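You operate a simulated robot arm through the tools that you are given. There is no shell and no other tool. Be economical: measure what you need, move in short steps, check, and stop when the job is done.

The job below is to be done with a simulated two-armed robot. You get a single attempt, and the scene is never put back.

JOB
Pull the white-knob pin from its tube, seat it in the hanger's boss and torque the bolt beside it.
Fine: hold the tube while pulling; 40 Nm; runner holstered, box off.

It is judged by the outcome, as a careful person would: the job done as asked, and still so three seconds after it is handed in. It fails if anything else is knocked over, pushed out of place, dropped, spilled or broken.

ROBOT AND FRAMES
Two 7-joint arms with two-finger parallel grippers on one trunk, on a base that drives. Base frame: it is fixed to the floor where the robot stands at the start and does not move with it; the origin is under the middle of the robot, x ahead of it, y to its left, z up. Readings come in mm, rad, newtons and seconds.
The left shoulder is at the start at [50, 165, 1080], the right one opposite. With the tool pointing down near the work surface each hand reaches from about 180 to 680 mm from the robot's upright axis, wherever it stands, measured 20 degrees to its own side. Places, roughly: blue-band nut [200, -800, 500]; green-band nut [200, -900, 500]; grey holster [600, 800, 800]; grey-band bolt [300, -400, 700]; orange-band bolt [400, -800, 700]; pin boss [200, -400, 700]; red-band bolt [600, -500, 800]; teal-band bolt [400, -900, 700]; torque dial [400, 800, 800]; transit tube (6x6x9 cm) [500, -200, 800]; white-band nut [300, -900, 500]; yellow-band nut [300, -800, 500]. Payload 3.91 kg a hand.
The tool frame of a hand sits at the grasp point between the pads (the TCP): z along the fingers, y along the line on which they close. The tips reach 30 mm beyond it. Largest opening 110 mm; finger width 20, thickness 10; the body of the gripper, 48 by 112 mm, starts 55 mm behind the TCP.
Orientation is told as [roll, pitch, yaw] about the base's x, y, z axes, in that order, counted from this pose: with the fingers straight down and closing along the base's y, the tool's x points along the base's -x, its y along +y and its z along -z.

CONTROLS
- The arms move only by the tool play_rows. It takes "left_increments", "right_increments" or both (then of equal length, played together; a hand with none holds still); each is a list of rows, each an object of numbers (a shift or turn left out is 0, a gripper value left out holds the last): "jaw": the opening, from 0 (shut) to 1 (fully open); "x", "y", "z": the shift along the tool's x, y, z in mm; "ax", "ay", "az": the turn, a rotation vector about the tool's x, y, z in rad. In form: [{"jaw": .., "x": .., "y": .., "z": .., "ax": .., "ay": .., "az": ..}, ...]. A call has 1 to 8 rows; each row shifts and turns the commanded pose from where the row before left it, along the tool's axes as they then stand. Each row takes 0.2 s and may step no farther than 50 mm and 0.15 rad from the row before; otherwise, or with a gripper value out of range, the whole call is refused. Where a pose cannot be reached the arm comes as near as it can. A force on the tool above 40 N (or 10 N above the force at the start of the call, whichever is more), or a blocked arm, ends the call early, and 0.2 s more pass. Each finger travels about 45 mm/s and halts on what it meets, pressing with about 37 N; the grip force reading is that of the motor and also rises with nothing between the fingers. The clock runs only during rows and for 0.2 s after the last one: add rows that do not move to give the fingers time. The reply holds the time, the measured pose of the TCP, the force on the tool along the base axes, the opening and the grip force, in the units named above and with some noise, with the torque about the TCP (base axes, N m) and any sound that the robot's microphone picked up.
- Cameras (640 x 400 px; columns grow to the right, rows downward): "scene" is now at [118.3, 14.1, 1262]; the picture's right is [0.18, -0.98, 0.00], its down [-0.47, -0.09, -0.88] and it looks along [0.87, 0.16, -0.48] (base axes); focal length 214 px, centre (320, 200). "left" rides on the left gripper at [72, -17, -103] in its tool frame; the picture's right is [0.23, 0.97, 0.00], its down [-0.76, 0.18, -0.62] and it looks along [-0.61, 0.14, 0.78] (tool axes); focal length 222 px, centre (320, 200). "right" rides on the right gripper at [72, 17, -103] in its tool frame; the picture's right is [-0.23, 0.97, 0.00], its down [-0.76, -0.18, -0.62] and it looks along [-0.61, -0.14, 0.78] (tool axes); focal length 222 px, centre (320, 200).
- get_image(camera): a new picture of that camera. The clock stands still meanwhile.
- raise_lower(by): slides the trunk up (or, below 0, down) by that many mm; the arms and the scene camera ride with it, the base frame stays. It gives what a move gives, with no picture.
- roll_base(legs): drives the robot by 1 to 6 legs, each [ahead, left, turn to the left] in mm, mm and rad, along the robot's own axes; the way and the turn of a leg run together, so that a leg with both is an arc; at most 1500 mm and 3.142 rad a leg. The arms and the cameras ride along, it lands a little off, and it stops where it bumps. It gives what a move gives.
- pan_tilt(pan, tilt): turns the head with the scene camera to pan (to the left, within 1.396 rad either way) and tilt (down, from -0.506 to 1.204), counted from straight ahead of the robot. It gives what a move gives.
- point_at(camera, pixels): there is no depth. For up to 12 entries [column, row, z] of the newest picture of that camera ("zoom" is the newest enlarged one), the place [x, y] in the base frame at which the ray of that pixel passes the height z, good to about 2 mm. The clock stands still meanwhile.
- enlarge(camera, box): a new picture of the part [left, top, right, bottom] of that camera's present view, enlarged. The clock stands still meanwhile.
- job_done(): hands the job in; it is judged then, once.

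Keep the steps short. Do not move on a guess: measure, check each grasp and each placing, and mend mistakes. In all there are 80 turns and 62 pictures (those below and enlarged ones count). Leave the grippers open and the arms clear of the work at the hand-in unless told otherwise, and finish with a single line.

The tools are called after ">>>" by a JSON object that holds its "op" and its "data". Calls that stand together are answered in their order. play_rows: Moves the arms, as the interface text tells. Its arguments: {"type":"object","properties":{"left_increments":{"type":"array","items":{"type":"object","properties":{"jaw":{"type":"number"},"x":{"type":"number"},"y":{"type":"number"},"z":{"type":"number"},"ax":{"type":"number"},"ay":{"type":"number"},"az":{"type":"number"}}}},"right_increments":{"type":"array","items":{"type":"object","properties":{"jaw":{"type":"number"},"x":{"type":"number"},"y":{"type":"number"},"z":{"type":"number"},"ax":{"type":"number"},"ay":{"type":"number"},"az":{"type":"number"}}}}},"required":[]} The other tools are called the same way: raise_lower (by) slides the trunk up or down; roll_base (legs) drives the base; pan_tilt (pan, tilt) turns the head that bears the scene camera; get_image (camera) takes a picture; point_at (camera, pixels) gives the place at which the rays of pixels pass given heights; enlarge (camera, box) takes an enlarged picture of a part of a camera's view; job_done () hands the job in.

At the start:

```text
time_s: 0.0
left_tool_pos: [314.9, 272.7, 1246.2]
left_tcp_rot: [0.0, -0.001, -0.002]
left_wrist_force: [0.1, 0.4, 0.0]
left_moment: [-0.01, -0.02, -0.05]
left_opening: 109.9
left_grasp_force: 0.2
right_tool_pos: [408.1, -84.3, 1266.3]
right_tcp_rot: [0.001, 0.002, -0.001]
right_wrist_force: [0.3, -0.7, -0.8]
right_moment: [0.0, -0.01, 0.0]
right_opening: 110.0
right_grasp_force: 0.0
trunk travel left (down, up): [-300.0, 203.0]
robot x, y, heading: [-2.8, 1.0, -0.0]
head pan, tilt: [0.18, 0.496]
```

scene: 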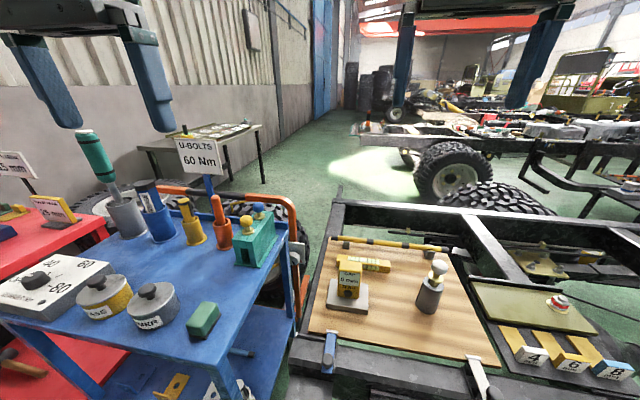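
right: 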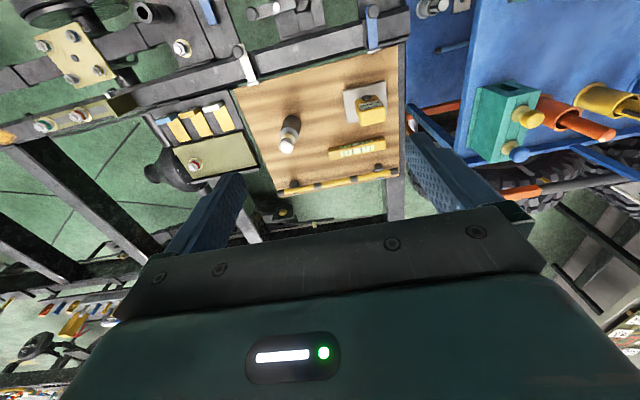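
left: 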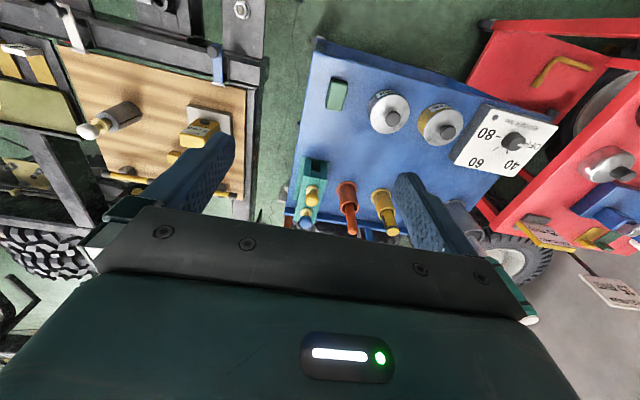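

I see a blue trolley with runners, a dial box, and a board with a tube and pin. I'll look closer at the trolley, the board and the hanger area.

>>> {"op": "enlarge", "data": {"camera": "scene", "box": [0, 120, 320, 320]}}

>>> {"op": "enlarge", "data": {"camera": "scene", "box": [300, 200, 640, 400]}}

>>> {"op": "enlarge", "data": {"camera": "right", "box": [0, 0, 420, 220]}}

```text
2.00 times, centred on (160, 220) of scene
```

zoom: 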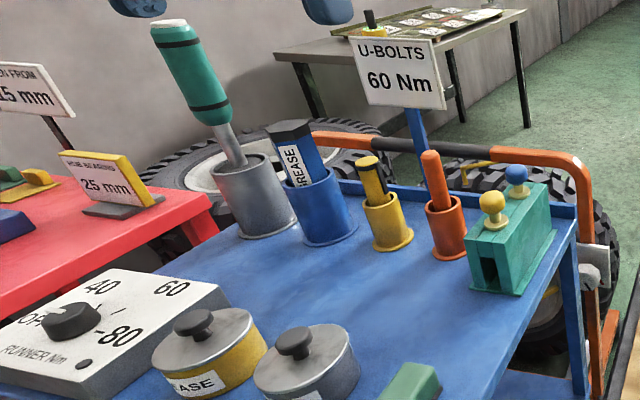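

```text
1.88 times, centred on (470, 300) of scene
```

zoom: 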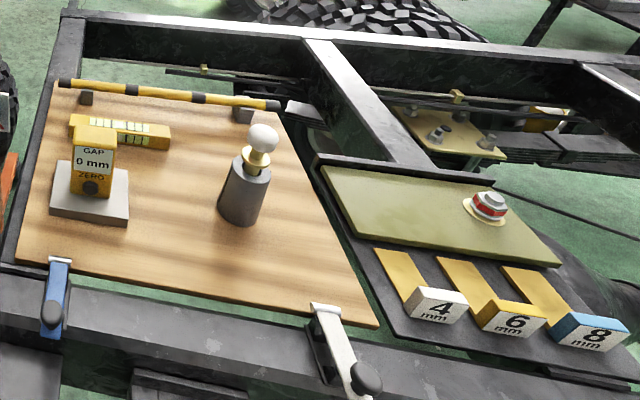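

```text
1.52 times, centred on (210, 110) of right
```

zoom: 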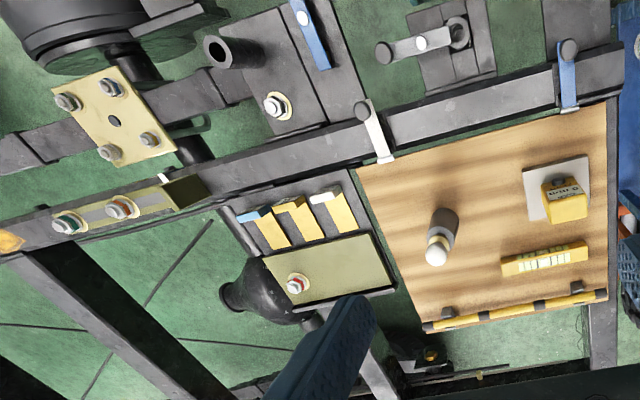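

I see a dial reading OFF/40/60/80, and the teal runner in the grey holster. The boss looks like an upright tube on the near right. I'll turn the head towards it.

>>> {"op": "pan_tilt", "data": {"pan": -1.1, "tilt": 0.9}}

>>> {"op": "get_image", "data": {"camera": "scene"}}

>>> {"op": "enlarge", "data": {"camera": "scene", "box": [200, 130, 420, 280]}}

```text
time_s: 1.4
left_tool_pos: [316.0, 272.6, 1246.2]
left_tcp_rot: [0.0, 0.0, 0.001]
left_wrist_force: [-1.0, -0.2, -0.3]
left_moment: [0.03, -0.03, -0.02]
left_opening: 110.1
left_grasp_force: 0.1
right_tool_pos: [407.3, -84.3, 1266.8]
right_tcp_rot: [0.0, -0.001, -0.001]
right_wrist_force: [0.3, 0.0, 0.3]
right_moment: [-0.04, -0.01, -0.02]
right_opening: 110.1
right_grasp_force: 0.0
trunk travel left (down, up): [-300.0, 203.0]
robot x, y, heading: [-1.2, 3.5, 0.0]
head pan, tilt: [-1.1, 0.901]
```

```text
55 pictures are left
```

scene: 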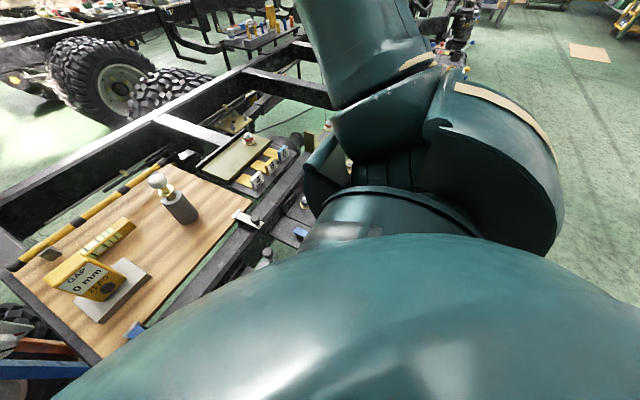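

```text
2.67 times, centred on (310, 205) of scene
```

zoom: 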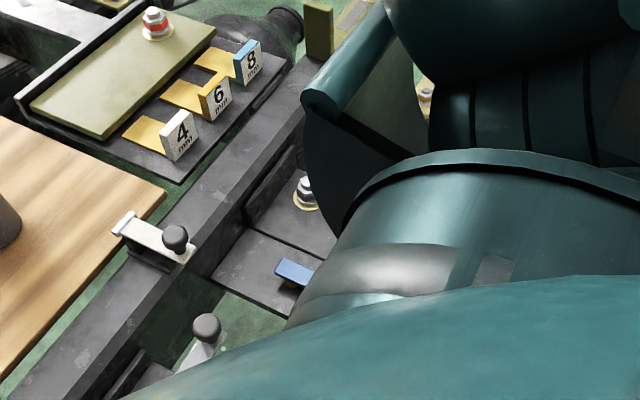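

The right arm blocks the head's view, so I'll use the right hand camera and enlarge the boss and the tube.

>>> {"op": "enlarge", "data": {"camera": "right", "box": [80, 0, 240, 100]}}

>>> {"op": "get_image", "data": {"camera": "right"}}

>>> {"op": "point_at", "data": {"camera": "zoom", "pixels": [[240, 78, 740], [240, 78, 700], [405, 160, 700], [405, 160, 730], [360, 100, 690]]}}

>>> {"op": "point_at", "data": {"camera": "right", "pixels": [[287, 145, 850], [291, 124, 820], [291, 116, 732], [370, 47, 732], [235, 90, 732], [407, 45, 732]]}}

```text
4.00 times, centred on (160, 50) of right
```

zoom: 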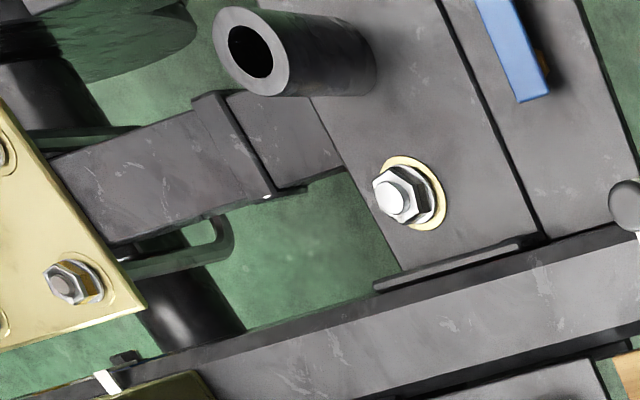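

```text
52 pictures are left
```

right: 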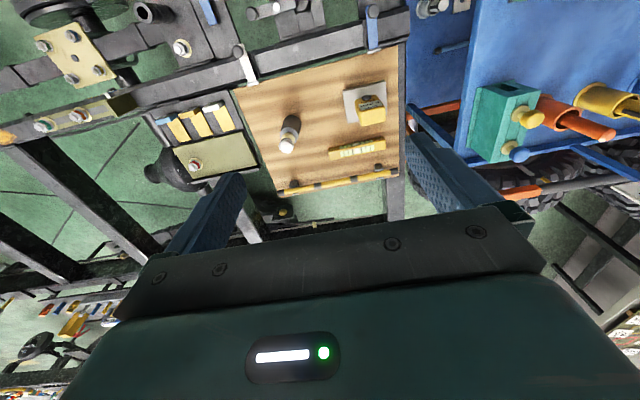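

```text
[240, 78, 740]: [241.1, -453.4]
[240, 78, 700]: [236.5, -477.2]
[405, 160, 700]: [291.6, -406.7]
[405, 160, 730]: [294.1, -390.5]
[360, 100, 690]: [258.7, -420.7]
```

```text
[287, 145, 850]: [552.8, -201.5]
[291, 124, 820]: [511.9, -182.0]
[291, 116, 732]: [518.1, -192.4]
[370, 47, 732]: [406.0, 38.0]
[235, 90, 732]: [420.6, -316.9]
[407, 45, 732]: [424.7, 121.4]
```

The tube is at about (515, -187). The boss mouth is near (240, -455) and the grey-band bolt near (292, -395). I'll lower the right hand above the tube to measure more closely.

>>> {"op": "play_rows", "data": {"right_increments": [{"x": -3, "y": -25, "z": 38}, {"x": -3, "y": -25, "z": 38}, {"x": -3, "y": -25, "z": 38}, {"x": -3, "y": -25, "z": 38}, {"x": -3, "y": -25, "z": 38}, {"x": -3, "y": -25, "z": 38}, {"x": -3, "y": -25, "z": 38}, {}]}}

>>> {"op": "get_image", "data": {"camera": "right"}}

>>> {"op": "get_image", "data": {"camera": "left"}}

```text
time_s: 3.2
left_tool_pos: [314.6, 272.5, 1246.6]
left_tcp_rot: [0.001, -0.001, -0.001]
left_wrist_force: [0.1, -0.2, 0.4]
left_moment: [-0.01, -0.02, 0.04]
left_opening: 109.8
left_grasp_force: 0.1
right_tool_pos: [426.8, -260.9, 1000.5]
right_tcp_rot: [0.0, 0.001, 0.001]
right_wrist_force: [-0.4, 0.9, 0.7]
right_moment: [0.02, -0.01, -0.05]
right_opening: 110.0
right_grasp_force: 0.1
trunk travel left (down, up): [-300.0, 203.0]
robot x, y, heading: [-5.6, 0.4, 0.002]
head pan, tilt: [-1.1, 0.901]
```

```text
51 pictures are left
```

right: 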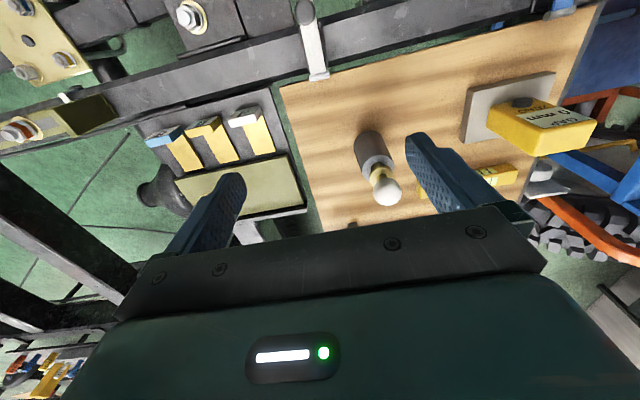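

```text
50 pictures are left
```

left: 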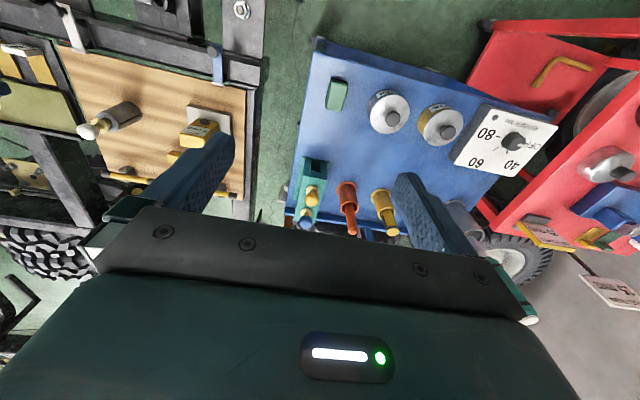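

I'll enlarge the tube and pin.

>>> {"op": "enlarge", "data": {"camera": "right", "box": [310, 110, 454, 215]}}

>>> {"op": "enlarge", "data": {"camera": "left", "box": [50, 80, 250, 205]}}

```text
3.81 times, centred on (382, 162) of right
```

zoom: 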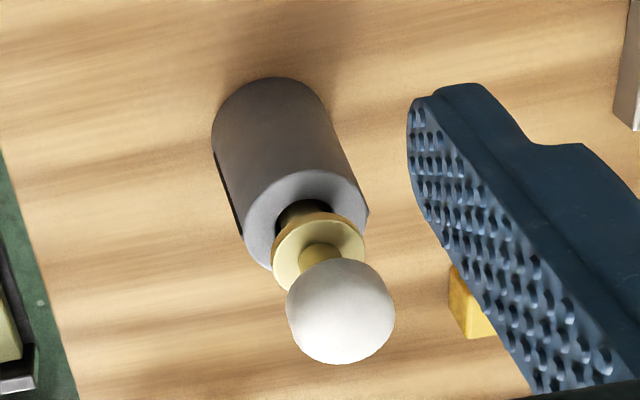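

```text
3.20 times, centred on (150, 142) of left
```

zoom: 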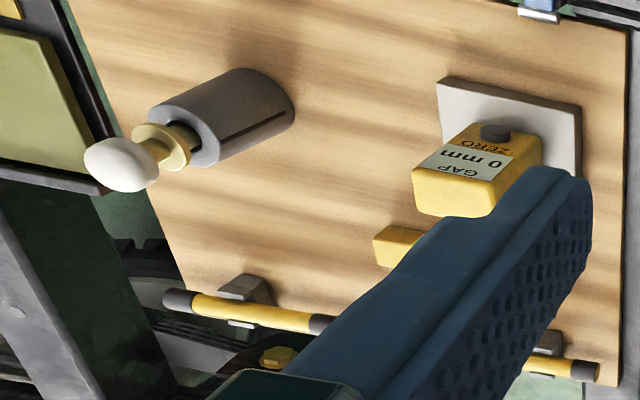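

Now I'll triangulate the knob and the tube top from both hand cameras.

>>> {"op": "point_at", "data": {"camera": "right", "pixels": [[368.4, 143.6, 732], [378.9, 167.8, 810], [378.9, 167.8, 822], [382, 174.6, 840], [387.2, 191.4, 850], [387.2, 191.4, 870], [387.2, 191.4, 880], [371.9, 187.5, 870], [401.5, 193.5, 870]]}}

>>> {"op": "point_at", "data": {"camera": "left", "pixels": [[88.1, 130.7, 850], [88.1, 130.7, 870], [88.1, 130.7, 880], [107.8, 118.6, 810], [107.8, 118.6, 822], [107.8, 118.6, 832], [200, 135, 810], [212, 120, 732], [226, 106, 732], [187, 106, 732]]}}

```text
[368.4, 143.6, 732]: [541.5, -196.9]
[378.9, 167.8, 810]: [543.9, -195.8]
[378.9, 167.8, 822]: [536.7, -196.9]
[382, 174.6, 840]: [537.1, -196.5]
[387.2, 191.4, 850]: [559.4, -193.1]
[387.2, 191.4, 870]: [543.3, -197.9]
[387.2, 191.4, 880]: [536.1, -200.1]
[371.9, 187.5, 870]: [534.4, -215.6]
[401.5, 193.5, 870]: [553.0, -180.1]
```

```text
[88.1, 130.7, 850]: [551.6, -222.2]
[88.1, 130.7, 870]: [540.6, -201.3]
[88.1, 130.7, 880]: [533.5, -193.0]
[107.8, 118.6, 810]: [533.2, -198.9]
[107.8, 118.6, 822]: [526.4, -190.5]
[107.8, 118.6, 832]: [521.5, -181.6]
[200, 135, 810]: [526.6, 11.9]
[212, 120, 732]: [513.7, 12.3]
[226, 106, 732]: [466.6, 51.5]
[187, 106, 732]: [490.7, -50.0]
```

From both views the tube axis is at (540, -197), its top near 815, and the knob centre is at z ≈ 873, about 37 mm wide. The left hand will hold the tube with a tilted grip. I start turning it while the right hand moves clear and turns to match.

>>> {"op": "play_rows", "data": {"left_increments": [{"az": 0.125}, {"az": 0.125}, {"az": 0.125}, {"az": 0.125}, {"ay": -0.136}, {"ay": -0.136}, {"ay": -0.136}, {"ay": -0.136}], "right_increments": [{"x": -22, "y": -35, "z": -25}, {"x": -22, "y": -35, "z": -25}, {"az": 0.125}, {"az": 0.125}, {"az": 0.125}, {"az": 0.125}, {}, {}]}}

>>> {"op": "play_rows", "data": {"left_increments": [{"ay": -0.136}, {"ay": -0.136}, {"ay": -0.134}, {"x": 14, "y": -24, "z": 30}, {"x": 14, "y": -24, "z": 30}, {"x": 14, "y": -24, "z": 30}, {"x": 14, "y": -24, "z": 30}, {}]}}

```text
time_s: 5.0
left_tool_pos: [315.0, 272.6, 1246.2]
left_tcp_rot: [0.0, -0.545, -0.498]
left_wrist_force: [0.5, 0.5, -0.6]
left_moment: [-0.03, -0.04, -0.01]
left_opening: 109.9
left_grasp_force: 0.1
right_tool_pos: [471.7, -329.9, 1049.5]
right_tcp_rot: [0.0, 0.001, -0.502]
right_wrist_force: [0.3, -0.3, 0.3]
right_moment: [-0.01, 0.01, -0.05]
right_opening: 110.3
right_grasp_force: 0.0
trunk travel left (down, up): [-300.0, 203.0]
robot x, y, heading: [-2.6, 2.9, 0.0]
head pan, tilt: [-1.1, 0.901]
```

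```text
time_s: 6.8
left_tool_pos: [335.0, 156.7, 1140.3]
left_tcp_rot: [0.002, -0.948, -0.501]
left_wrist_force: [0.3, -0.2, -1.1]
left_moment: [-0.01, 0.0, 0.02]
left_opening: 110.2
left_grasp_force: 0.2
left hand out of reach, approached as far as the arm can: row 7
right_tool_pos: [473.0, -329.2, 1050.4]
right_tcp_rot: [0.0, -0.001, -0.499]
right_wrist_force: [0.4, -0.9, 0.0]
right_moment: [0.02, -0.01, -0.01]
right_opening: 109.9
right_grasp_force: 0.1
trunk travel left (down, up): [-300.0, 203.0]
robot x, y, heading: [-0.3, 2.3, 0.0]
head pan, tilt: [-1.1, 0.901]
```

That came a little short in a cramped pose. I'll go forward and down before moving across.

>>> {"op": "play_rows", "data": {"left_increments": [{"x": 17.2, "y": 0.7, "z": 44.5}, {"x": 17.2, "y": 0.7, "z": 44.5}, {"x": 17.2, "y": 0.7, "z": 44.5}, {"x": 17.2, "y": 0.7, "z": 44.5}, {"x": 17.2, "y": 0.7, "z": 44.5}, {}]}}

```text
time_s: 8.2
left_tool_pos: [461.2, 95.1, 947.8]
left_tcp_rot: [0.001, -0.952, -0.499]
left_wrist_force: [0.2, -0.5, 0.3]
left_moment: [-0.01, 0.0, 0.02]
left_opening: 110.0
left_grasp_force: 0.0
left hand out of reach, approached as far as the arm can: row 1
right_tool_pos: [471.4, -329.8, 1050.0]
right_tcp_rot: [0.0, 0.0, -0.501]
right_wrist_force: [-0.6, 0.4, 0.2]
right_moment: [0.04, -0.01, 0.01]
right_opening: 110.1
right_grasp_force: 0.0
trunk travel left (down, up): [-300.0, 203.0]
robot x, y, heading: [-0.4, -1.7, -0.005]
head pan, tilt: [-1.1, 0.901]
```

Now I'll move across at this height, clear of the gauge, then check.

>>> {"op": "play_rows", "data": {"left_increments": [{"x": -12.7, "y": -43.7, "z": 17.7}, {"x": -12.7, "y": -43.7, "z": 17.7}, {"x": -12.7, "y": -43.7, "z": 17.7}, {"x": -12.7, "y": -43.7, "z": 17.7}, {"x": -12.7, "y": -43.7, "z": 17.7}, {}]}}

>>> {"op": "get_image", "data": {"camera": "left"}}

>>> {"op": "get_image", "data": {"camera": "right"}}

```text
time_s: 9.7
left_tool_pos: [442.4, 17.9, 997.1]
left_tcp_rot: [0.001, -0.95, -0.501]
left_wrist_force: [0.3, -0.7, 0.2]
left_moment: [-0.01, 0.0, -0.01]
left_opening: 109.9
left_grasp_force: 0.1
left hand out of reach, approached as far as the arm can: row 2, 3, 4, 5
right_tool_pos: [473.2, -329.8, 1048.9]
right_tcp_rot: [0.0, 0.0, -0.499]
right_wrist_force: [-1.0, -0.4, -0.3]
right_moment: [-0.01, 0.0, -0.02]
right_opening: 110.0
right_grasp_force: 0.1
trunk travel left (down, up): [-300.0, 203.0]
robot x, y, heading: [-2.6, 0.3, 0.0]
head pan, tilt: [-1.1, 0.901]
```

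```text
47 pictures are left
```

left: 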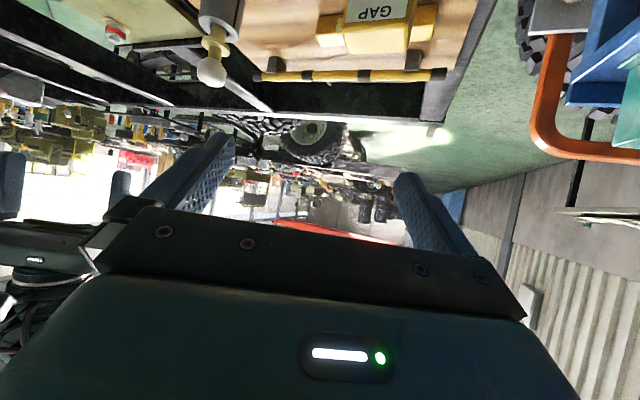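

```text
46 pictures are left
```

right: 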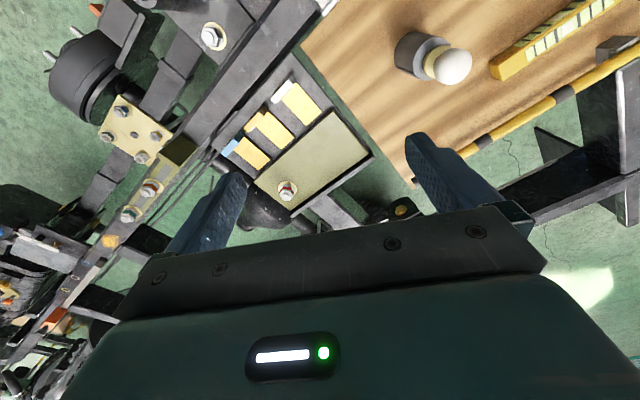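

The left arm can't reach across like this. Turning the robot to the right in place puts the tube ahead and the boss nearer. Both hands are high (≥ 980) and the knob top is about 892, so the swing is clear.

>>> {"op": "roll_base", "data": {"legs": [[0, 0, -0.5]]}}

>>> {"op": "pan_tilt", "data": {"pan": 0.2, "tilt": 0.75}}

>>> {"op": "get_image", "data": {"camera": "scene"}}

```text
time_s: 11.1
left_tool_pos: [417.4, -116.7, 999.3]
left_tcp_rot: [0.005, -0.953, -0.826]
left_wrist_force: [0.4, -0.5, 0.2]
left_moment: [0.0, 0.0, -0.01]
left_opening: 110.1
left_grasp_force: 0.0
right_tool_pos: [334.3, -456.1, 1052.5]
right_tcp_rot: [0.002, -0.005, -0.822]
right_wrist_force: [-0.1, 0.9, -1.2]
right_moment: [0.03, 0.02, -0.02]
right_opening: 110.1
right_grasp_force: 0.1
trunk travel left (down, up): [-300.0, 203.0]
robot x, y, heading: [-3.3, 6.0, -0.319]
head pan, tilt: [-1.1, 0.901]
stopped in leg 1: the robot was blocked; the commanded pose is now the measured one
```

```text
time_s: 12.6
left_tool_pos: [414.7, -116.2, 1000.9]
left_tcp_rot: [0.004, -0.956, -0.829]
left_wrist_force: [-0.9, -0.7, 0.2]
left_moment: [-0.01, 0.01, 0.02]
left_opening: 110.1
left_grasp_force: 0.0
right_tool_pos: [332.0, -456.2, 1053.9]
right_tcp_rot: [0.002, -0.009, -0.824]
right_wrist_force: [0.2, -0.8, 0.6]
right_moment: [0.02, -0.01, 0.0]
right_opening: 109.7
right_grasp_force: 0.0
trunk travel left (down, up): [-300.0, 203.0]
robot x, y, heading: [-2.9, 7.5, -0.325]
head pan, tilt: [0.201, 0.75]
```

```text
45 pictures are left
```

scene: 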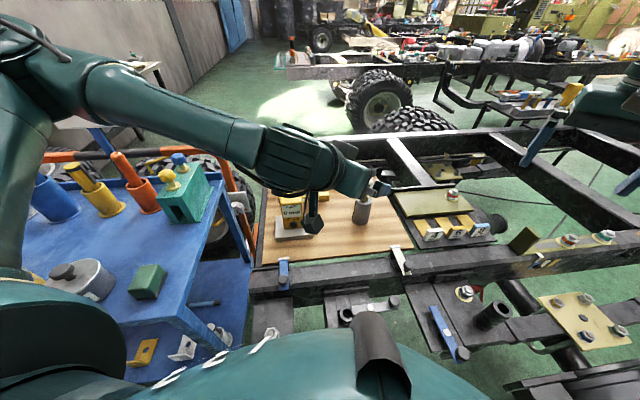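

The turn stopped at -0.32 rad, but that brings the tube nearly straight ahead and nothing looks displaced. I'll turn the left tool back and lower it towards the pre-grasp point, without reaching the tube.

>>> {"op": "play_rows", "data": {"left_increments": [{"ax": -0.089, "az": -0.064}, {"ax": -0.089, "az": -0.064}, {"ax": -0.089, "az": -0.064}, {"x": 25.2, "y": -2.7, "z": 33}, {"x": 25.2, "y": -2.7, "z": 33}, {"x": 25.2, "y": -2.7, "z": 33}, {"x": 25.2, "y": -2.7, "z": 33}, {}]}}

>>> {"op": "get_image", "data": {"camera": "left"}}

```text
time_s: 14.4
left_tool_pos: [486.5, -37.3, 895.1]
left_tcp_rot: [-0.005, -0.958, -0.495]
left_wrist_force: [0.4, 0.2, -0.2]
left_moment: [0.0, 0.03, 0.0]
left_opening: 110.1
left_grasp_force: 0.1
left hand out of reach, approached as far as the arm can: row 1, 2, 3, 4, 5, 6, 7
right_tool_pos: [331.7, -455.5, 1054.6]
right_tcp_rot: [0.002, -0.01, -0.826]
right_wrist_force: [0.3, -0.2, 0.8]
right_moment: [-0.02, 0.01, 0.02]
right_opening: 110.2
right_grasp_force: 0.0
trunk travel left (down, up): [-300.0, 203.0]
robot x, y, heading: [-2.8, 4.6, -0.327]
head pan, tilt: [0.201, 0.75]
```

```text
44 pictures are left
```

left: 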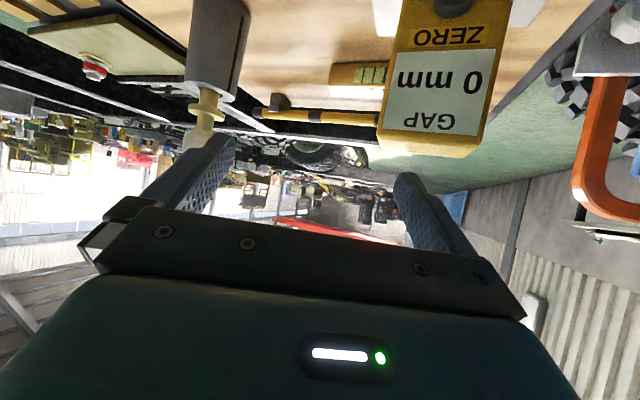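

The left arm hits a limit when pointing ahead. Reaching inward from its own side should suit it better. I'll lift clear of the gauge and turn the hand more to the right.

>>> {"op": "play_rows", "data": {"left_increments": [{"x": -33, "z": -23}, {"x": -33, "z": -23}, {"ax": 0.104, "az": 0.075}, {"ax": 0.104, "az": 0.075}, {"ax": 0.104, "az": 0.075}, {"ax": 0.104, "az": 0.075}, {"ax": 0.104, "az": 0.075}, {"ax": 0.104, "az": 0.075}]}}

>>> {"op": "play_rows", "data": {"left_increments": [{"ay": 0.14}, {}]}}

```text
time_s: 16.2
left_tool_pos: [485.1, -39.8, 973.1]
left_tcp_rot: [0.013, -0.957, -1.28]
left_wrist_force: [0.4, 0.3, -1.0]
left_moment: [-0.03, 0.0, 0.01]
left_opening: 110.0
left_grasp_force: 0.1
right_tool_pos: [332.5, -456.3, 1053.3]
right_tcp_rot: [0.005, -0.01, -0.826]
right_wrist_force: [0.0, 0.3, -0.1]
right_moment: [0.04, 0.0, 0.0]
right_opening: 109.7
right_grasp_force: 0.0
trunk travel left (down, up): [-300.0, 203.0]
robot x, y, heading: [-3.6, 0.2, -0.33]
head pan, tilt: [0.201, 0.75]
```

```text
time_s: 16.8
left_tool_pos: [483.1, -27.8, 967.4]
left_tcp_rot: [0.01, -0.839, -1.277]
left_wrist_force: [-0.3, -0.2, 0.3]
left_moment: [-0.02, 0.01, -0.01]
left_opening: 110.0
left_grasp_force: 0.0
left hand out of reach, approached as far as the arm can: row 1
right_tool_pos: [331.7, -456.5, 1054.2]
right_tcp_rot: [0.004, -0.01, -0.826]
right_wrist_force: [-0.3, -0.4, 0.1]
right_moment: [-0.02, 0.04, 0.01]
right_opening: 109.9
right_grasp_force: 0.0
trunk travel left (down, up): [-300.0, 203.0]
robot x, y, heading: [-5.4, 5.7, -0.324]
head pan, tilt: [0.201, 0.75]
```

The limit seems to be how far the left wrist crosses the midline, so I'd better move the base to the right. First I'll check the floor on that side with the right hand camera by drawing the right hand back.

>>> {"op": "play_rows", "data": {"right_increments": [{"x": 42, "y": -7, "z": -10}, {"x": 42, "y": -7, "z": -10}, {"x": 42, "y": -7, "z": -10}, {"x": 42, "y": -7, "z": -10}, {"x": 42, "y": -7, "z": -10}, {"x": 42, "y": -7, "z": -10}, {}], "left_increments": [{"x": -20, "y": 20, "z": -20}, {"x": -20, "y": 20, "z": -20}, {"x": -20, "y": 20, "z": -20}, {}, {}, {}, {}]}}

>>> {"op": "get_image", "data": {"camera": "right"}}

>>> {"op": "pan_tilt", "data": {"pan": -0.75, "tilt": 1.1}}

>>> {"op": "get_image", "data": {"camera": "scene"}}

```text
time_s: 18.4
left_tool_pos: [524.7, 18.3, 1047.4]
left_tcp_rot: [-0.003, -0.858, -1.276]
left_wrist_force: [-0.3, 0.4, 0.2]
left_moment: [-0.02, 0.0, 0.01]
left_opening: 109.7
left_grasp_force: 0.0
left hand out of reach, approached as far as the arm can: row 1, 2, 3
right_tool_pos: [128.7, -300.1, 1108.7]
right_tcp_rot: [0.004, -0.01, -0.826]
right_wrist_force: [-0.1, 0.3, 0.5]
right_moment: [0.02, 0.0, -0.01]
right_opening: 109.8
right_grasp_force: 0.0
trunk travel left (down, up): [-300.0, 203.0]
robot x, y, heading: [-1.2, 3.4, -0.325]
head pan, tilt: [0.201, 0.75]
```

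```text
43 pictures are left
```

right: 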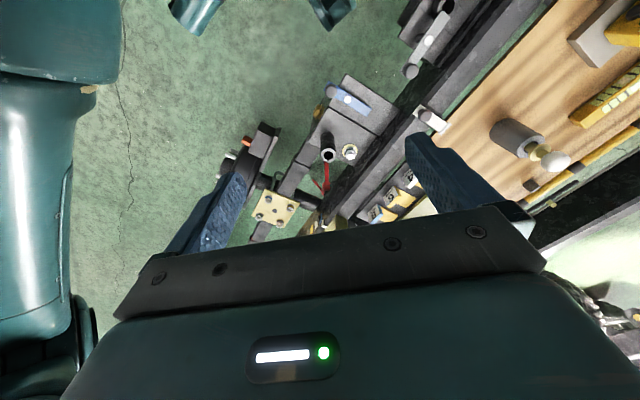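

```text
time_s: 19.6
left_tool_pos: [524.9, 17.8, 1047.2]
left_tcp_rot: [-0.003, -0.858, -1.277]
left_wrist_force: [-0.1, -0.2, -0.7]
left_moment: [0.01, 0.0, 0.03]
left_opening: 109.9
left_grasp_force: 0.1
right_tool_pos: [129.8, -299.3, 1108.6]
right_tcp_rot: [0.004, -0.007, -0.825]
right_wrist_force: [-0.1, 0.1, 0.2]
right_moment: [0.04, 0.01, -0.03]
right_opening: 109.9
right_grasp_force: 0.0
trunk travel left (down, up): [-300.0, 203.0]
robot x, y, heading: [-6.5, 3.3, -0.324]
head pan, tilt: [-0.75, 1.1]
```

```text
42 pictures are left
```

scene: 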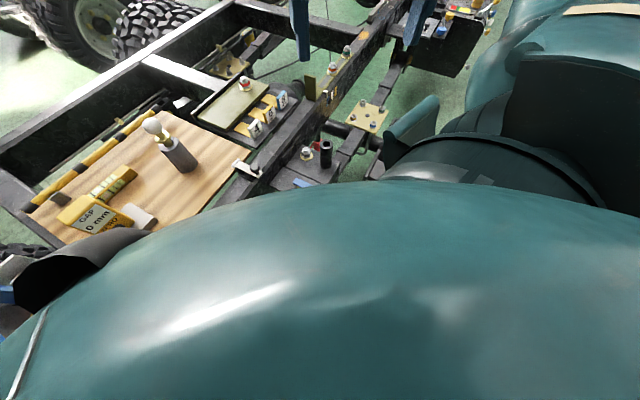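

The floor to the robot's right looks free. I'll measure the near edge of the hanger and where the robot's feet are.

>>> {"op": "point_at", "data": {"camera": "right", "pixels": [[345, 75, 700], [412, 75, 720], [265, 122, 700], [325, 25, 100], [210, 30, 100], [120, 80, 700], [230, 160, 600], [250, 100, 0], [328, 155, 740], [349, 152, 720]]}}

```text
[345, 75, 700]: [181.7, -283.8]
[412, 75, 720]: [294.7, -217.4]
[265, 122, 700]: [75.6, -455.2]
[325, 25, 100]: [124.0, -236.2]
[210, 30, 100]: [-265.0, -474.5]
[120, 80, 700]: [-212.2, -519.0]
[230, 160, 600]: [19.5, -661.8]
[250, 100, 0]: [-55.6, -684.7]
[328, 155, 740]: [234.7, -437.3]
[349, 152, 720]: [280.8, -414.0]
```

The left side of the floor is tight but the robot's right is open. A straight sidestep right of 200 mm at this heading puts the tube at about (578, +187) and the boss at about (370, -150) in the robot's own frame, which suits both arms.

>>> {"op": "roll_base", "data": {"legs": [[0, -200, 0]]}}

>>> {"op": "get_image", "data": {"camera": "left"}}

```text
time_s: 21.2
left_tool_pos: [464.7, -178.2, 1042.4]
left_tcp_rot: [-0.011, -0.852, -1.269]
left_wrist_force: [-0.3, -0.7, -0.2]
left_moment: [-0.03, 0.03, 0.01]
left_opening: 109.7
left_grasp_force: 0.1
right_tool_pos: [71.2, -497.4, 1106.1]
right_tcp_rot: [0.002, 0.002, -0.825]
right_wrist_force: [-0.4, 0.2, 0.0]
right_moment: [-0.03, -0.01, 0.06]
right_opening: 109.9
right_grasp_force: 0.0
trunk travel left (down, up): [-300.0, 203.0]
robot x, y, heading: [-72.5, -189.0, -0.324]
head pan, tilt: [-0.75, 1.1]
```

```text
41 pictures are left
```

left: 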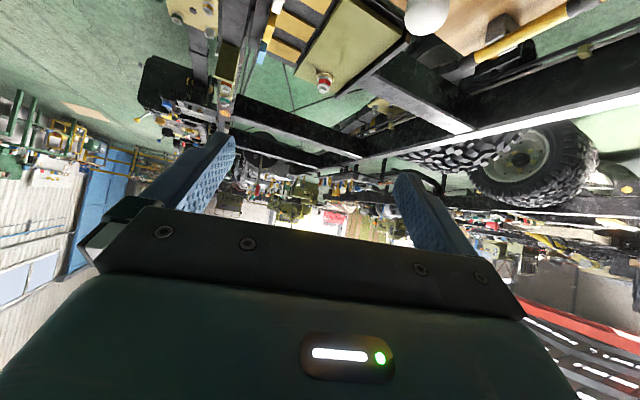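

The sidestep worked. The right hand would be slightly short of the pin here, so I'll nudge forward 50 and left 30, and re-aim the left hand in the same step.

>>> {"op": "roll_base", "data": {"legs": [[50, 30, 0]]}}

>>> {"op": "play_rows", "data": {"left_increments": [{"ax": -0.0967, "az": -0.0845}, {"ax": -0.0967, "az": -0.0845}, {"ax": -0.0967, "az": -0.0845}, {"ax": -0.0967, "az": -0.0845}, {"ax": -0.0967, "az": -0.0845}, {"ax": -0.0967, "az": -0.0845}, {"ay": -0.1}, {}]}}

```text
time_s: 22.2
left_tool_pos: [520.4, -166.6, 1042.2]
left_tcp_rot: [-0.015, -0.852, -1.268]
left_wrist_force: [0.4, -0.8, -0.5]
left_moment: [-0.02, -0.02, 0.02]
left_opening: 110.0
left_grasp_force: 0.0
right_tool_pos: [126.1, -482.3, 1104.9]
right_tcp_rot: [0.001, 0.0, -0.828]
right_wrist_force: [-0.7, -0.3, 0.4]
right_moment: [0.0, 0.04, 0.02]
right_opening: 110.3
right_grasp_force: 0.1
trunk travel left (down, up): [-300.0, 203.0]
robot x, y, heading: [-15.6, -175.9, -0.331]
head pan, tilt: [-0.75, 1.1]
```

```text
time_s: 24.0
left_tool_pos: [524.7, -154.6, 1035.6]
left_tcp_rot: [-0.036, -1.029, -0.557]
left_wrist_force: [0.0, -0.6, -0.1]
left_moment: [-0.01, 0.01, 0.02]
left_opening: 110.0
left_grasp_force: 0.1
left hand out of reach, approached as far as the arm can: row 1, 2, 3, 4
right_tool_pos: [126.2, -482.7, 1106.9]
right_tcp_rot: [0.0, 0.001, -0.828]
right_wrist_force: [0.1, 0.1, 1.1]
right_moment: [-0.01, -0.01, -0.02]
right_opening: 110.1
right_grasp_force: 0.2
trunk travel left (down, up): [-300.0, 203.0]
robot x, y, heading: [-15.5, -175.0, -0.324]
head pan, tilt: [-0.75, 1.1]
```

Good, the left hand now turns freely. I'll lower it to stand off behind the tube in two short stages.

>>> {"op": "play_rows", "data": {"left_increments": [{"x": 38.7, "y": -9.3, "z": -9}, {"x": 38.7, "y": -9.3, "z": -9}, {"x": 38.7, "y": -9.3, "z": -9}, {}]}}

>>> {"op": "get_image", "data": {"camera": "left"}}

```text
time_s: 25.0
left_tool_pos: [454.8, -135.2, 951.0]
left_tcp_rot: [-0.037, -1.029, -0.562]
left_wrist_force: [0.1, 0.3, -0.9]
left_moment: [0.01, -0.01, -0.01]
left_opening: 110.0
left_grasp_force: 0.0
left hand out of reach, approached as far as the arm can: row 3
right_tool_pos: [125.5, -483.3, 1105.8]
right_tcp_rot: [0.001, -0.001, -0.825]
right_wrist_force: [0.4, 1.3, -0.6]
right_moment: [-0.01, 0.01, -0.02]
right_opening: 110.1
right_grasp_force: 0.0
trunk travel left (down, up): [-300.0, 203.0]
robot x, y, heading: [-15.3, -176.8, -0.328]
head pan, tilt: [-0.75, 1.1]
```

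```text
40 pictures are left
```

left: 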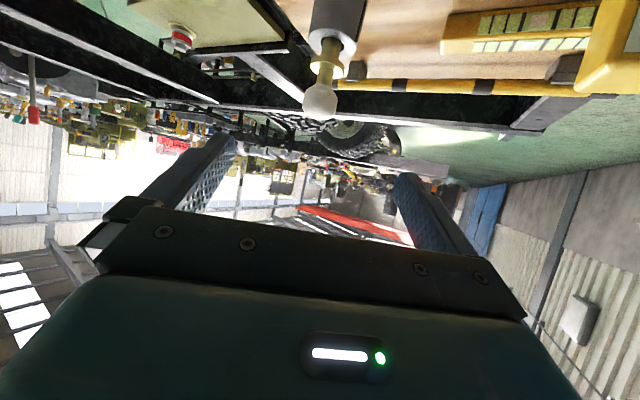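

The tube is centred between the fingers (column ~330). I'll lower to the stand-off height.

>>> {"op": "play_rows", "data": {"left_increments": [{"x": 33, "y": -2.6, "z": 25}, {"x": 33, "y": -2.6, "z": 25}, {"x": 33, "y": -2.6, "z": 25}, {}]}}

>>> {"op": "get_image", "data": {"camera": "left"}}

```text
time_s: 26.0
left_tool_pos: [478.6, -150.9, 919.5]
left_tcp_rot: [-0.034, -1.021, -0.56]
left_wrist_force: [0.3, 0.0, -0.1]
left_moment: [-0.02, -0.01, 0.0]
left_opening: 110.1
left_grasp_force: 0.1
left hand out of reach, approached as far as the arm can: row 1, 2, 3
right_tool_pos: [124.4, -484.1, 1106.8]
right_tcp_rot: [0.0, -0.002, -0.828]
right_wrist_force: [-0.5, 0.5, 1.0]
right_moment: [0.02, -0.04, 0.0]
right_opening: 110.0
right_grasp_force: 0.0
trunk travel left (down, up): [-300.0, 203.0]
robot x, y, heading: [-17.6, -175.1, -0.328]
head pan, tilt: [-0.75, 1.1]
```

```text
39 pictures are left
```

left: 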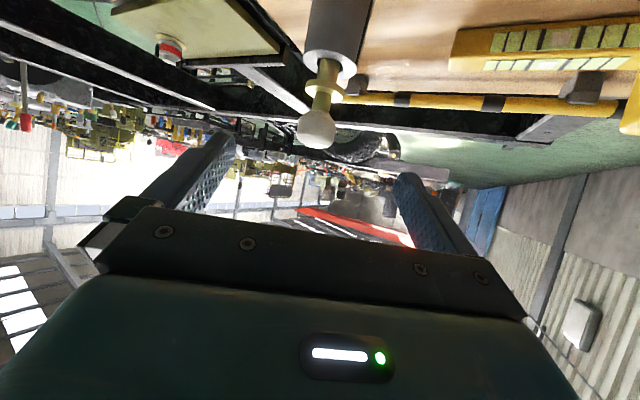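

The wrist is limited because the trunk is high. Lowering the trunk 100 mm takes the hand to z ≈ 819, still about 25 mm clear of the tube.

>>> {"op": "raise_lower", "data": {"by": -100}}

>>> {"op": "get_image", "data": {"camera": "left"}}

```text
time_s: 27.3
left_tool_pos: [478.9, -151.2, 819.3]
left_tcp_rot: [-0.034, -1.02, -0.56]
left_wrist_force: [0.2, -0.4, 0.7]
left_moment: [-0.01, 0.0, 0.0]
left_opening: 109.8
left_grasp_force: 0.0
right_tool_pos: [124.5, -482.3, 1006.1]
right_tcp_rot: [0.001, -0.003, -0.827]
right_wrist_force: [-0.2, 0.0, 0.0]
right_moment: [-0.03, 0.03, 0.05]
right_opening: 110.1
right_grasp_force: 0.2
trunk travel left (down, up): [-200.0, 303.0]
robot x, y, heading: [-16.9, -175.7, -0.326]
head pan, tilt: [-0.75, 1.1]
```

```text
38 pictures are left
```

left: 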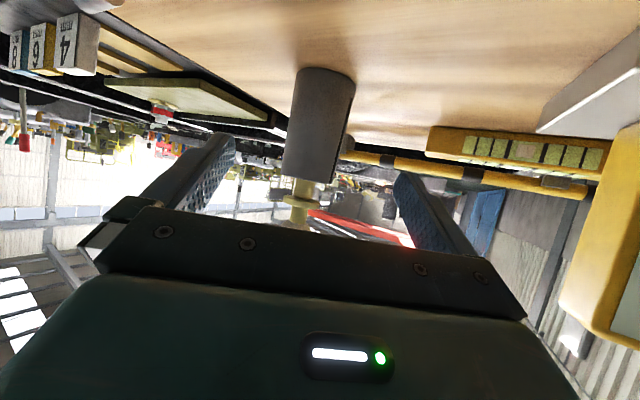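

I'll check the tube's position from this view.

>>> {"op": "point_at", "data": {"camera": "left", "pixels": [[326, 72, 732], [297, 75, 732], [355, 82, 732], [308, 180, 815], [282, 172, 815], [330, 182, 815]]}}

```text
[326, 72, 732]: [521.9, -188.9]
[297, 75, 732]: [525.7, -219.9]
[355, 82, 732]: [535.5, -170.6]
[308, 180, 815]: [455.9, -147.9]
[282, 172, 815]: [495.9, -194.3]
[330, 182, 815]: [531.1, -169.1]
```

The tube centre is at about (540.5, -198), which agrees with before. I'll advance along the fingers to the grasp point.

>>> {"op": "play_rows", "data": {"left_increments": [{"y": -7, "z": 20}, {"z": 30}, {"z": 28}, {}]}}

>>> {"op": "get_image", "data": {"camera": "left"}}

```text
time_s: 28.3
left_tool_pos: [532.6, -200.5, 801.1]
left_tcp_rot: [-0.033, -1.013, -0.562]
left_wrist_force: [0.3, -1.3, 0.2]
left_moment: [0.02, 0.02, 0.02]
left_opening: 109.9
left_grasp_force: 0.0
left hand out of reach, approached as far as the arm can: row 1, 2, 3
right_tool_pos: [125.7, -482.5, 1005.6]
right_tcp_rot: [-0.001, -0.001, -0.827]
right_wrist_force: [-0.2, -0.2, -0.2]
right_moment: [0.01, 0.03, 0.0]
right_opening: 110.0
right_grasp_force: 0.1
trunk travel left (down, up): [-200.0, 303.0]
robot x, y, heading: [-16.2, -177.3, -0.329]
head pan, tilt: [-0.75, 1.1]
```

```text
37 pictures are left
```

left: 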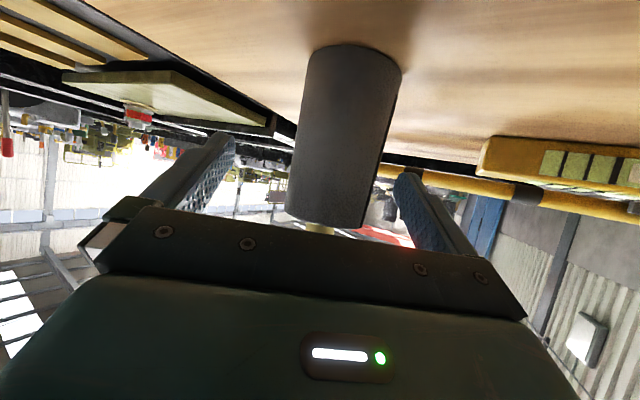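

The hand is 23 mm high and about 6 mm to one side. I'll lower the trunk 22 mm and shift 6 mm, then close gently.

>>> {"op": "raise_lower", "data": {"by": -22}}

>>> {"op": "play_rows", "data": {"left_increments": [{"y": 6}, {"jaw": 0.55}, {"jaw": 0.55}, {"jaw": 0.55}, {}]}}

>>> {"op": "get_image", "data": {"camera": "left"}}

```text
time_s: 29.0
left_tool_pos: [532.1, -200.5, 778.2]
left_tcp_rot: [-0.033, -1.013, -0.561]
left_wrist_force: [1.0, 1.0, 0.3]
left_moment: [-0.01, 0.01, -0.01]
left_opening: 110.0
left_grasp_force: 0.0
right_tool_pos: [125.5, -483.9, 984.0]
right_tcp_rot: [0.0, -0.002, -0.827]
right_wrist_force: [0.3, -0.3, -0.2]
right_moment: [0.02, 0.01, 0.02]
right_opening: 109.9
right_grasp_force: 0.1
trunk travel left (down, up): [-178.0, 325.0]
robot x, y, heading: [-16.6, -176.6, -0.326]
head pan, tilt: [-0.75, 1.1]
```

```text
time_s: 30.2
left_tool_pos: [535.6, -192.6, 779.1]
left_tcp_rot: [-0.032, -1.013, -0.563]
left_wrist_force: [-0.1, -0.5, -0.5]
left_moment: [0.0, -0.01, -0.02]
left_opening: 60.7
left_grasp_force: 0.1
right_tool_pos: [126.7, -483.3, 983.8]
right_tcp_rot: [0.0, 0.0, -0.827]
right_wrist_force: [-0.2, 0.0, 0.5]
right_moment: [-0.04, 0.02, 0.0]
right_opening: 110.0
right_grasp_force: 0.0
trunk travel left (down, up): [-178.0, 325.0]
robot x, y, heading: [-16.6, -173.3, -0.333]
head pan, tilt: [-0.75, 1.1]
```

```text
36 pictures are left
```

left: 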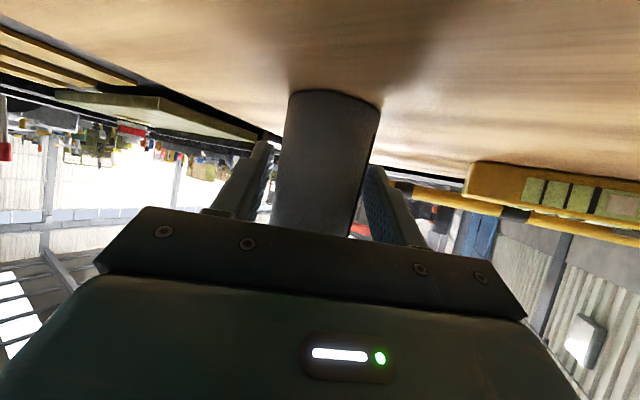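

The fingers straddle the tube evenly. I'll close on it.

>>> {"op": "play_rows", "data": {"left_increments": [{"jaw": 0.45}, {"jaw": 0.42}, {"jaw": 0.38}, {"jaw": 0.3}, {"jaw": 0.3}]}}

```text
time_s: 31.4
left_tool_pos: [535.4, -193.7, 779.2]
left_tcp_rot: [-0.035, -1.012, -0.561]
left_wrist_force: [-0.1, 1.8, 1.1]
left_moment: [0.17, -0.11, 0.01]
left_opening: 43.2
left_grasp_force: 37.0
right_tool_pos: [125.9, -482.3, 984.8]
right_tcp_rot: [-0.002, -0.002, -0.827]
right_wrist_force: [0.0, 0.2, 0.0]
right_moment: [0.01, 0.02, 0.01]
right_opening: 110.0
right_grasp_force: 0.0
trunk travel left (down, up): [-178.0, 325.0]
robot x, y, heading: [-14.1, -177.1, -0.33]
head pan, tilt: [-0.75, 1.1]
```

The tube is gripped at 43 mm with 37 N and no side load. Now the right hand turns to match and travels high towards the pin.

>>> {"op": "play_rows", "data": {"right_increments": [{"az": -0.135}, {"az": -0.135}, {"x": -18.4, "y": 41.9}, {"x": -18.4, "y": 41.9}, {"x": -18.4, "y": 41.9}, {"x": -18.4, "y": 41.9}, {"x": -18.4, "y": 41.9}, {"x": -18.4, "y": 41.9}]}}

>>> {"op": "play_rows", "data": {"right_increments": [{"x": -18.4, "y": 41.9}, {"x": -18.4, "y": 41.9}, {"x": -18.4, "y": 41.9}, {}]}}

>>> {"op": "get_image", "data": {"camera": "right"}}

```text
time_s: 33.2
left_tool_pos: [534.7, -193.9, 779.7]
left_tcp_rot: [-0.032, -1.012, -0.562]
left_wrist_force: [-0.3, 1.1, 0.9]
left_moment: [0.1, -0.14, -0.04]
left_opening: 43.8
left_grasp_force: 37.5
right_tool_pos: [354.6, -328.8, 985.7]
right_tcp_rot: [-0.001, -0.003, -0.556]
right_wrist_force: [-1.1, 0.1, -0.3]
right_moment: [0.02, -0.05, 0.02]
right_opening: 109.9
right_grasp_force: 0.0
trunk travel left (down, up): [-178.0, 325.0]
robot x, y, heading: [-15.4, -175.1, -0.331]
head pan, tilt: [-0.75, 1.1]
```

```text
time_s: 34.2
left_tool_pos: [534.8, -194.1, 779.2]
left_tcp_rot: [-0.034, -1.013, -0.562]
left_wrist_force: [1.1, 0.5, 3.2]
left_moment: [0.13, -0.16, 0.02]
left_opening: 43.6
left_grasp_force: 36.9
right_tool_pos: [464.4, -252.1, 984.8]
right_tcp_rot: [0.0, -0.001, -0.556]
right_wrist_force: [0.0, 0.1, 0.1]
right_moment: [-0.01, 0.02, -0.02]
right_opening: 109.9
right_grasp_force: 0.1
trunk travel left (down, up): [-178.0, 325.0]
robot x, y, heading: [-13.7, -175.8, -0.33]
head pan, tilt: [-0.75, 1.1]
```

```text
35 pictures are left
```

right: 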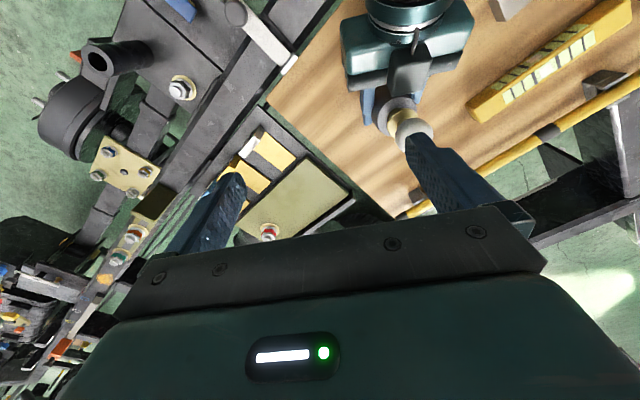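

The knob shows at (413, 133). I'll measure it at its height.

>>> {"op": "point_at", "data": {"camera": "right", "pixels": [[413, 133, 873], [413, 133, 880], [397, 133, 873], [432, 140, 873], [97, 60, 750], [180, 88, 715]]}}

>>> {"op": "enlarge", "data": {"camera": "right", "box": [340, 70, 500, 170]}}

```text
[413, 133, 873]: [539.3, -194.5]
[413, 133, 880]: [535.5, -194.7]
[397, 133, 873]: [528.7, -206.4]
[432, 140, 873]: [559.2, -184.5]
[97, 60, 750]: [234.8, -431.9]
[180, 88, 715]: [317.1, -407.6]
```

```text
4.00 times, centred on (420, 120) of right
```

zoom: 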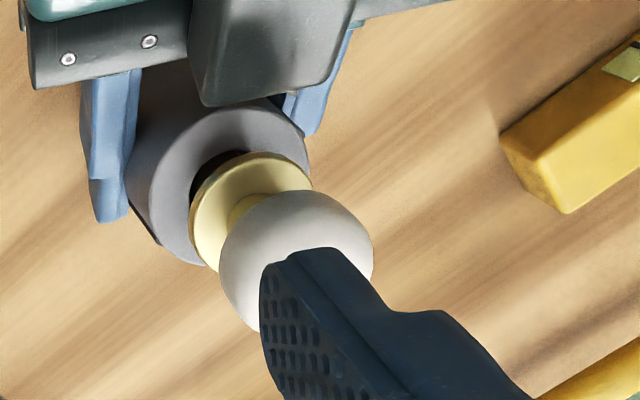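

The knob centre is at (541, -196). I'll move over it at this height, then descend part of the way.

>>> {"op": "play_rows", "data": {"right_increments": [{"x": -17.7, "y": 44}, {"x": -17.7, "y": 44, "jaw": 0.75}, {"z": 40}, {"z": 20}, {}]}}

>>> {"op": "get_image", "data": {"camera": "right"}}

```text
time_s: 35.4
left_tool_pos: [534.1, -194.4, 778.7]
left_tcp_rot: [-0.034, -1.012, -0.563]
left_wrist_force: [-0.4, -0.9, 3.2]
left_moment: [0.06, -0.09, 0.01]
left_opening: 43.8
left_grasp_force: 36.9
right_tool_pos: [491.8, -228.9, 926.9]
right_tcp_rot: [0.002, -0.002, -0.558]
right_wrist_force: [0.2, -0.1, 0.0]
right_moment: [0.01, 0.02, -0.01]
right_opening: 82.5
right_grasp_force: 0.0
right hand out of reach, approached as far as the arm can: row 1, 2
trunk travel left (down, up): [-178.0, 325.0]
robot x, y, heading: [-15.8, -176.6, -0.329]
head pan, tilt: [-0.75, 1.1]
```

```text
33 pictures are left
```

right: 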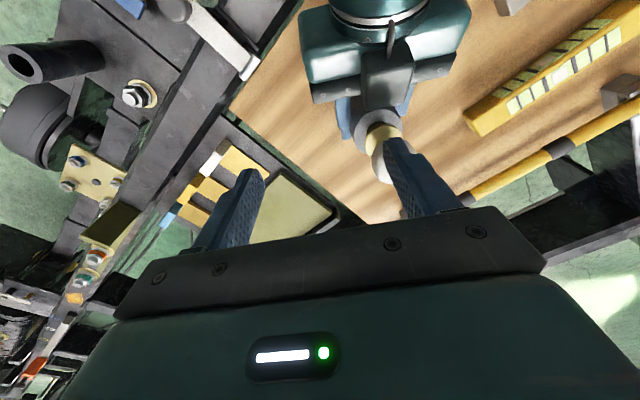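

The right hand is about 60 mm short when vertical. Tilting its fingers forward along its own reach line brings the wrist closer and keeps it clear of the left hand. I'll lift, turn and tilt.

>>> {"op": "play_rows", "data": {"right_increments": [{"z": -45}, {"z": -45, "az": -0.115}, {"az": -0.14}, {"az": -0.14}, {"az": -0.14}, {"az": -0.14}, {"az": -0.14}, {"ay": -0.15}]}}

>>> {"op": "play_rows", "data": {"right_increments": [{"ay": -0.15}, {"ay": -0.15}, {}]}}

```text
time_s: 37.2
left_tool_pos: [534.1, -193.7, 779.7]
left_tcp_rot: [-0.033, -1.012, -0.562]
left_wrist_force: [0.1, -2.1, 3.1]
left_moment: [-0.01, -0.12, -0.05]
left_opening: 43.6
left_grasp_force: 37.4
right_tool_pos: [490.4, -235.5, 1003.8]
right_tcp_rot: [-0.001, -0.153, 0.26]
right_wrist_force: [0.3, 0.0, -0.3]
right_moment: [0.0, -0.03, -0.01]
right_opening: 82.6
right_grasp_force: 0.1
right hand out of reach, approached as far as the arm can: row 2
trunk travel left (down, up): [-178.0, 325.0]
robot x, y, heading: [-15.9, -174.4, -0.326]
head pan, tilt: [-0.75, 1.1]
```

```text
time_s: 38.0
left_tool_pos: [534.3, -193.6, 778.8]
left_tcp_rot: [-0.032, -1.013, -0.564]
left_wrist_force: [1.2, -1.0, 1.2]
left_moment: [0.02, -0.16, -0.03]
left_opening: 43.5
left_grasp_force: 37.3
right_tool_pos: [488.2, -235.1, 1003.7]
right_tcp_rot: [0.0, -0.455, 0.258]
right_wrist_force: [-0.7, -0.5, -0.2]
right_moment: [-0.01, 0.0, 0.01]
right_opening: 82.5
right_grasp_force: 0.0
trunk travel left (down, up): [-178.0, 325.0]
robot x, y, heading: [-11.2, -176.2, -0.325]
head pan, tilt: [-0.75, 1.1]
```

Orientation is good. Now to the pre-grasp point 70 mm back along the fingers.

>>> {"op": "play_rows", "data": {"right_increments": [{"x": 1, "y": 12, "z": 33}, {"x": 1, "y": 12, "z": 33, "jaw": 0.6}, {}]}}

>>> {"op": "get_image", "data": {"camera": "right"}}

```text
time_s: 38.8
left_tool_pos: [533.5, -193.7, 779.4]
left_tcp_rot: [-0.034, -1.011, -0.562]
left_wrist_force: [-0.6, -0.7, 3.3]
left_moment: [0.11, -0.07, -0.04]
left_opening: 43.6
left_grasp_force: 37.4
right_tool_pos: [509.1, -202.8, 943.4]
right_tcp_rot: [0.001, -0.452, 0.259]
right_wrist_force: [-0.5, -0.3, 0.0]
right_moment: [0.0, -0.01, -0.03]
right_opening: 66.4
right_grasp_force: 0.0
trunk travel left (down, up): [-178.0, 325.0]
robot x, y, heading: [-18.1, -175.3, -0.328]
head pan, tilt: [-0.75, 1.1]
```

```text
32 pictures are left
```

right: 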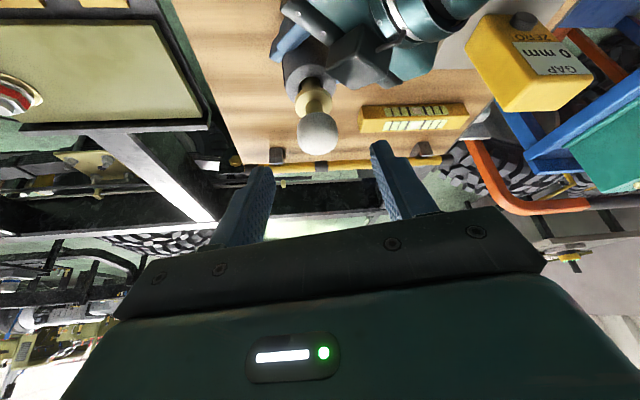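

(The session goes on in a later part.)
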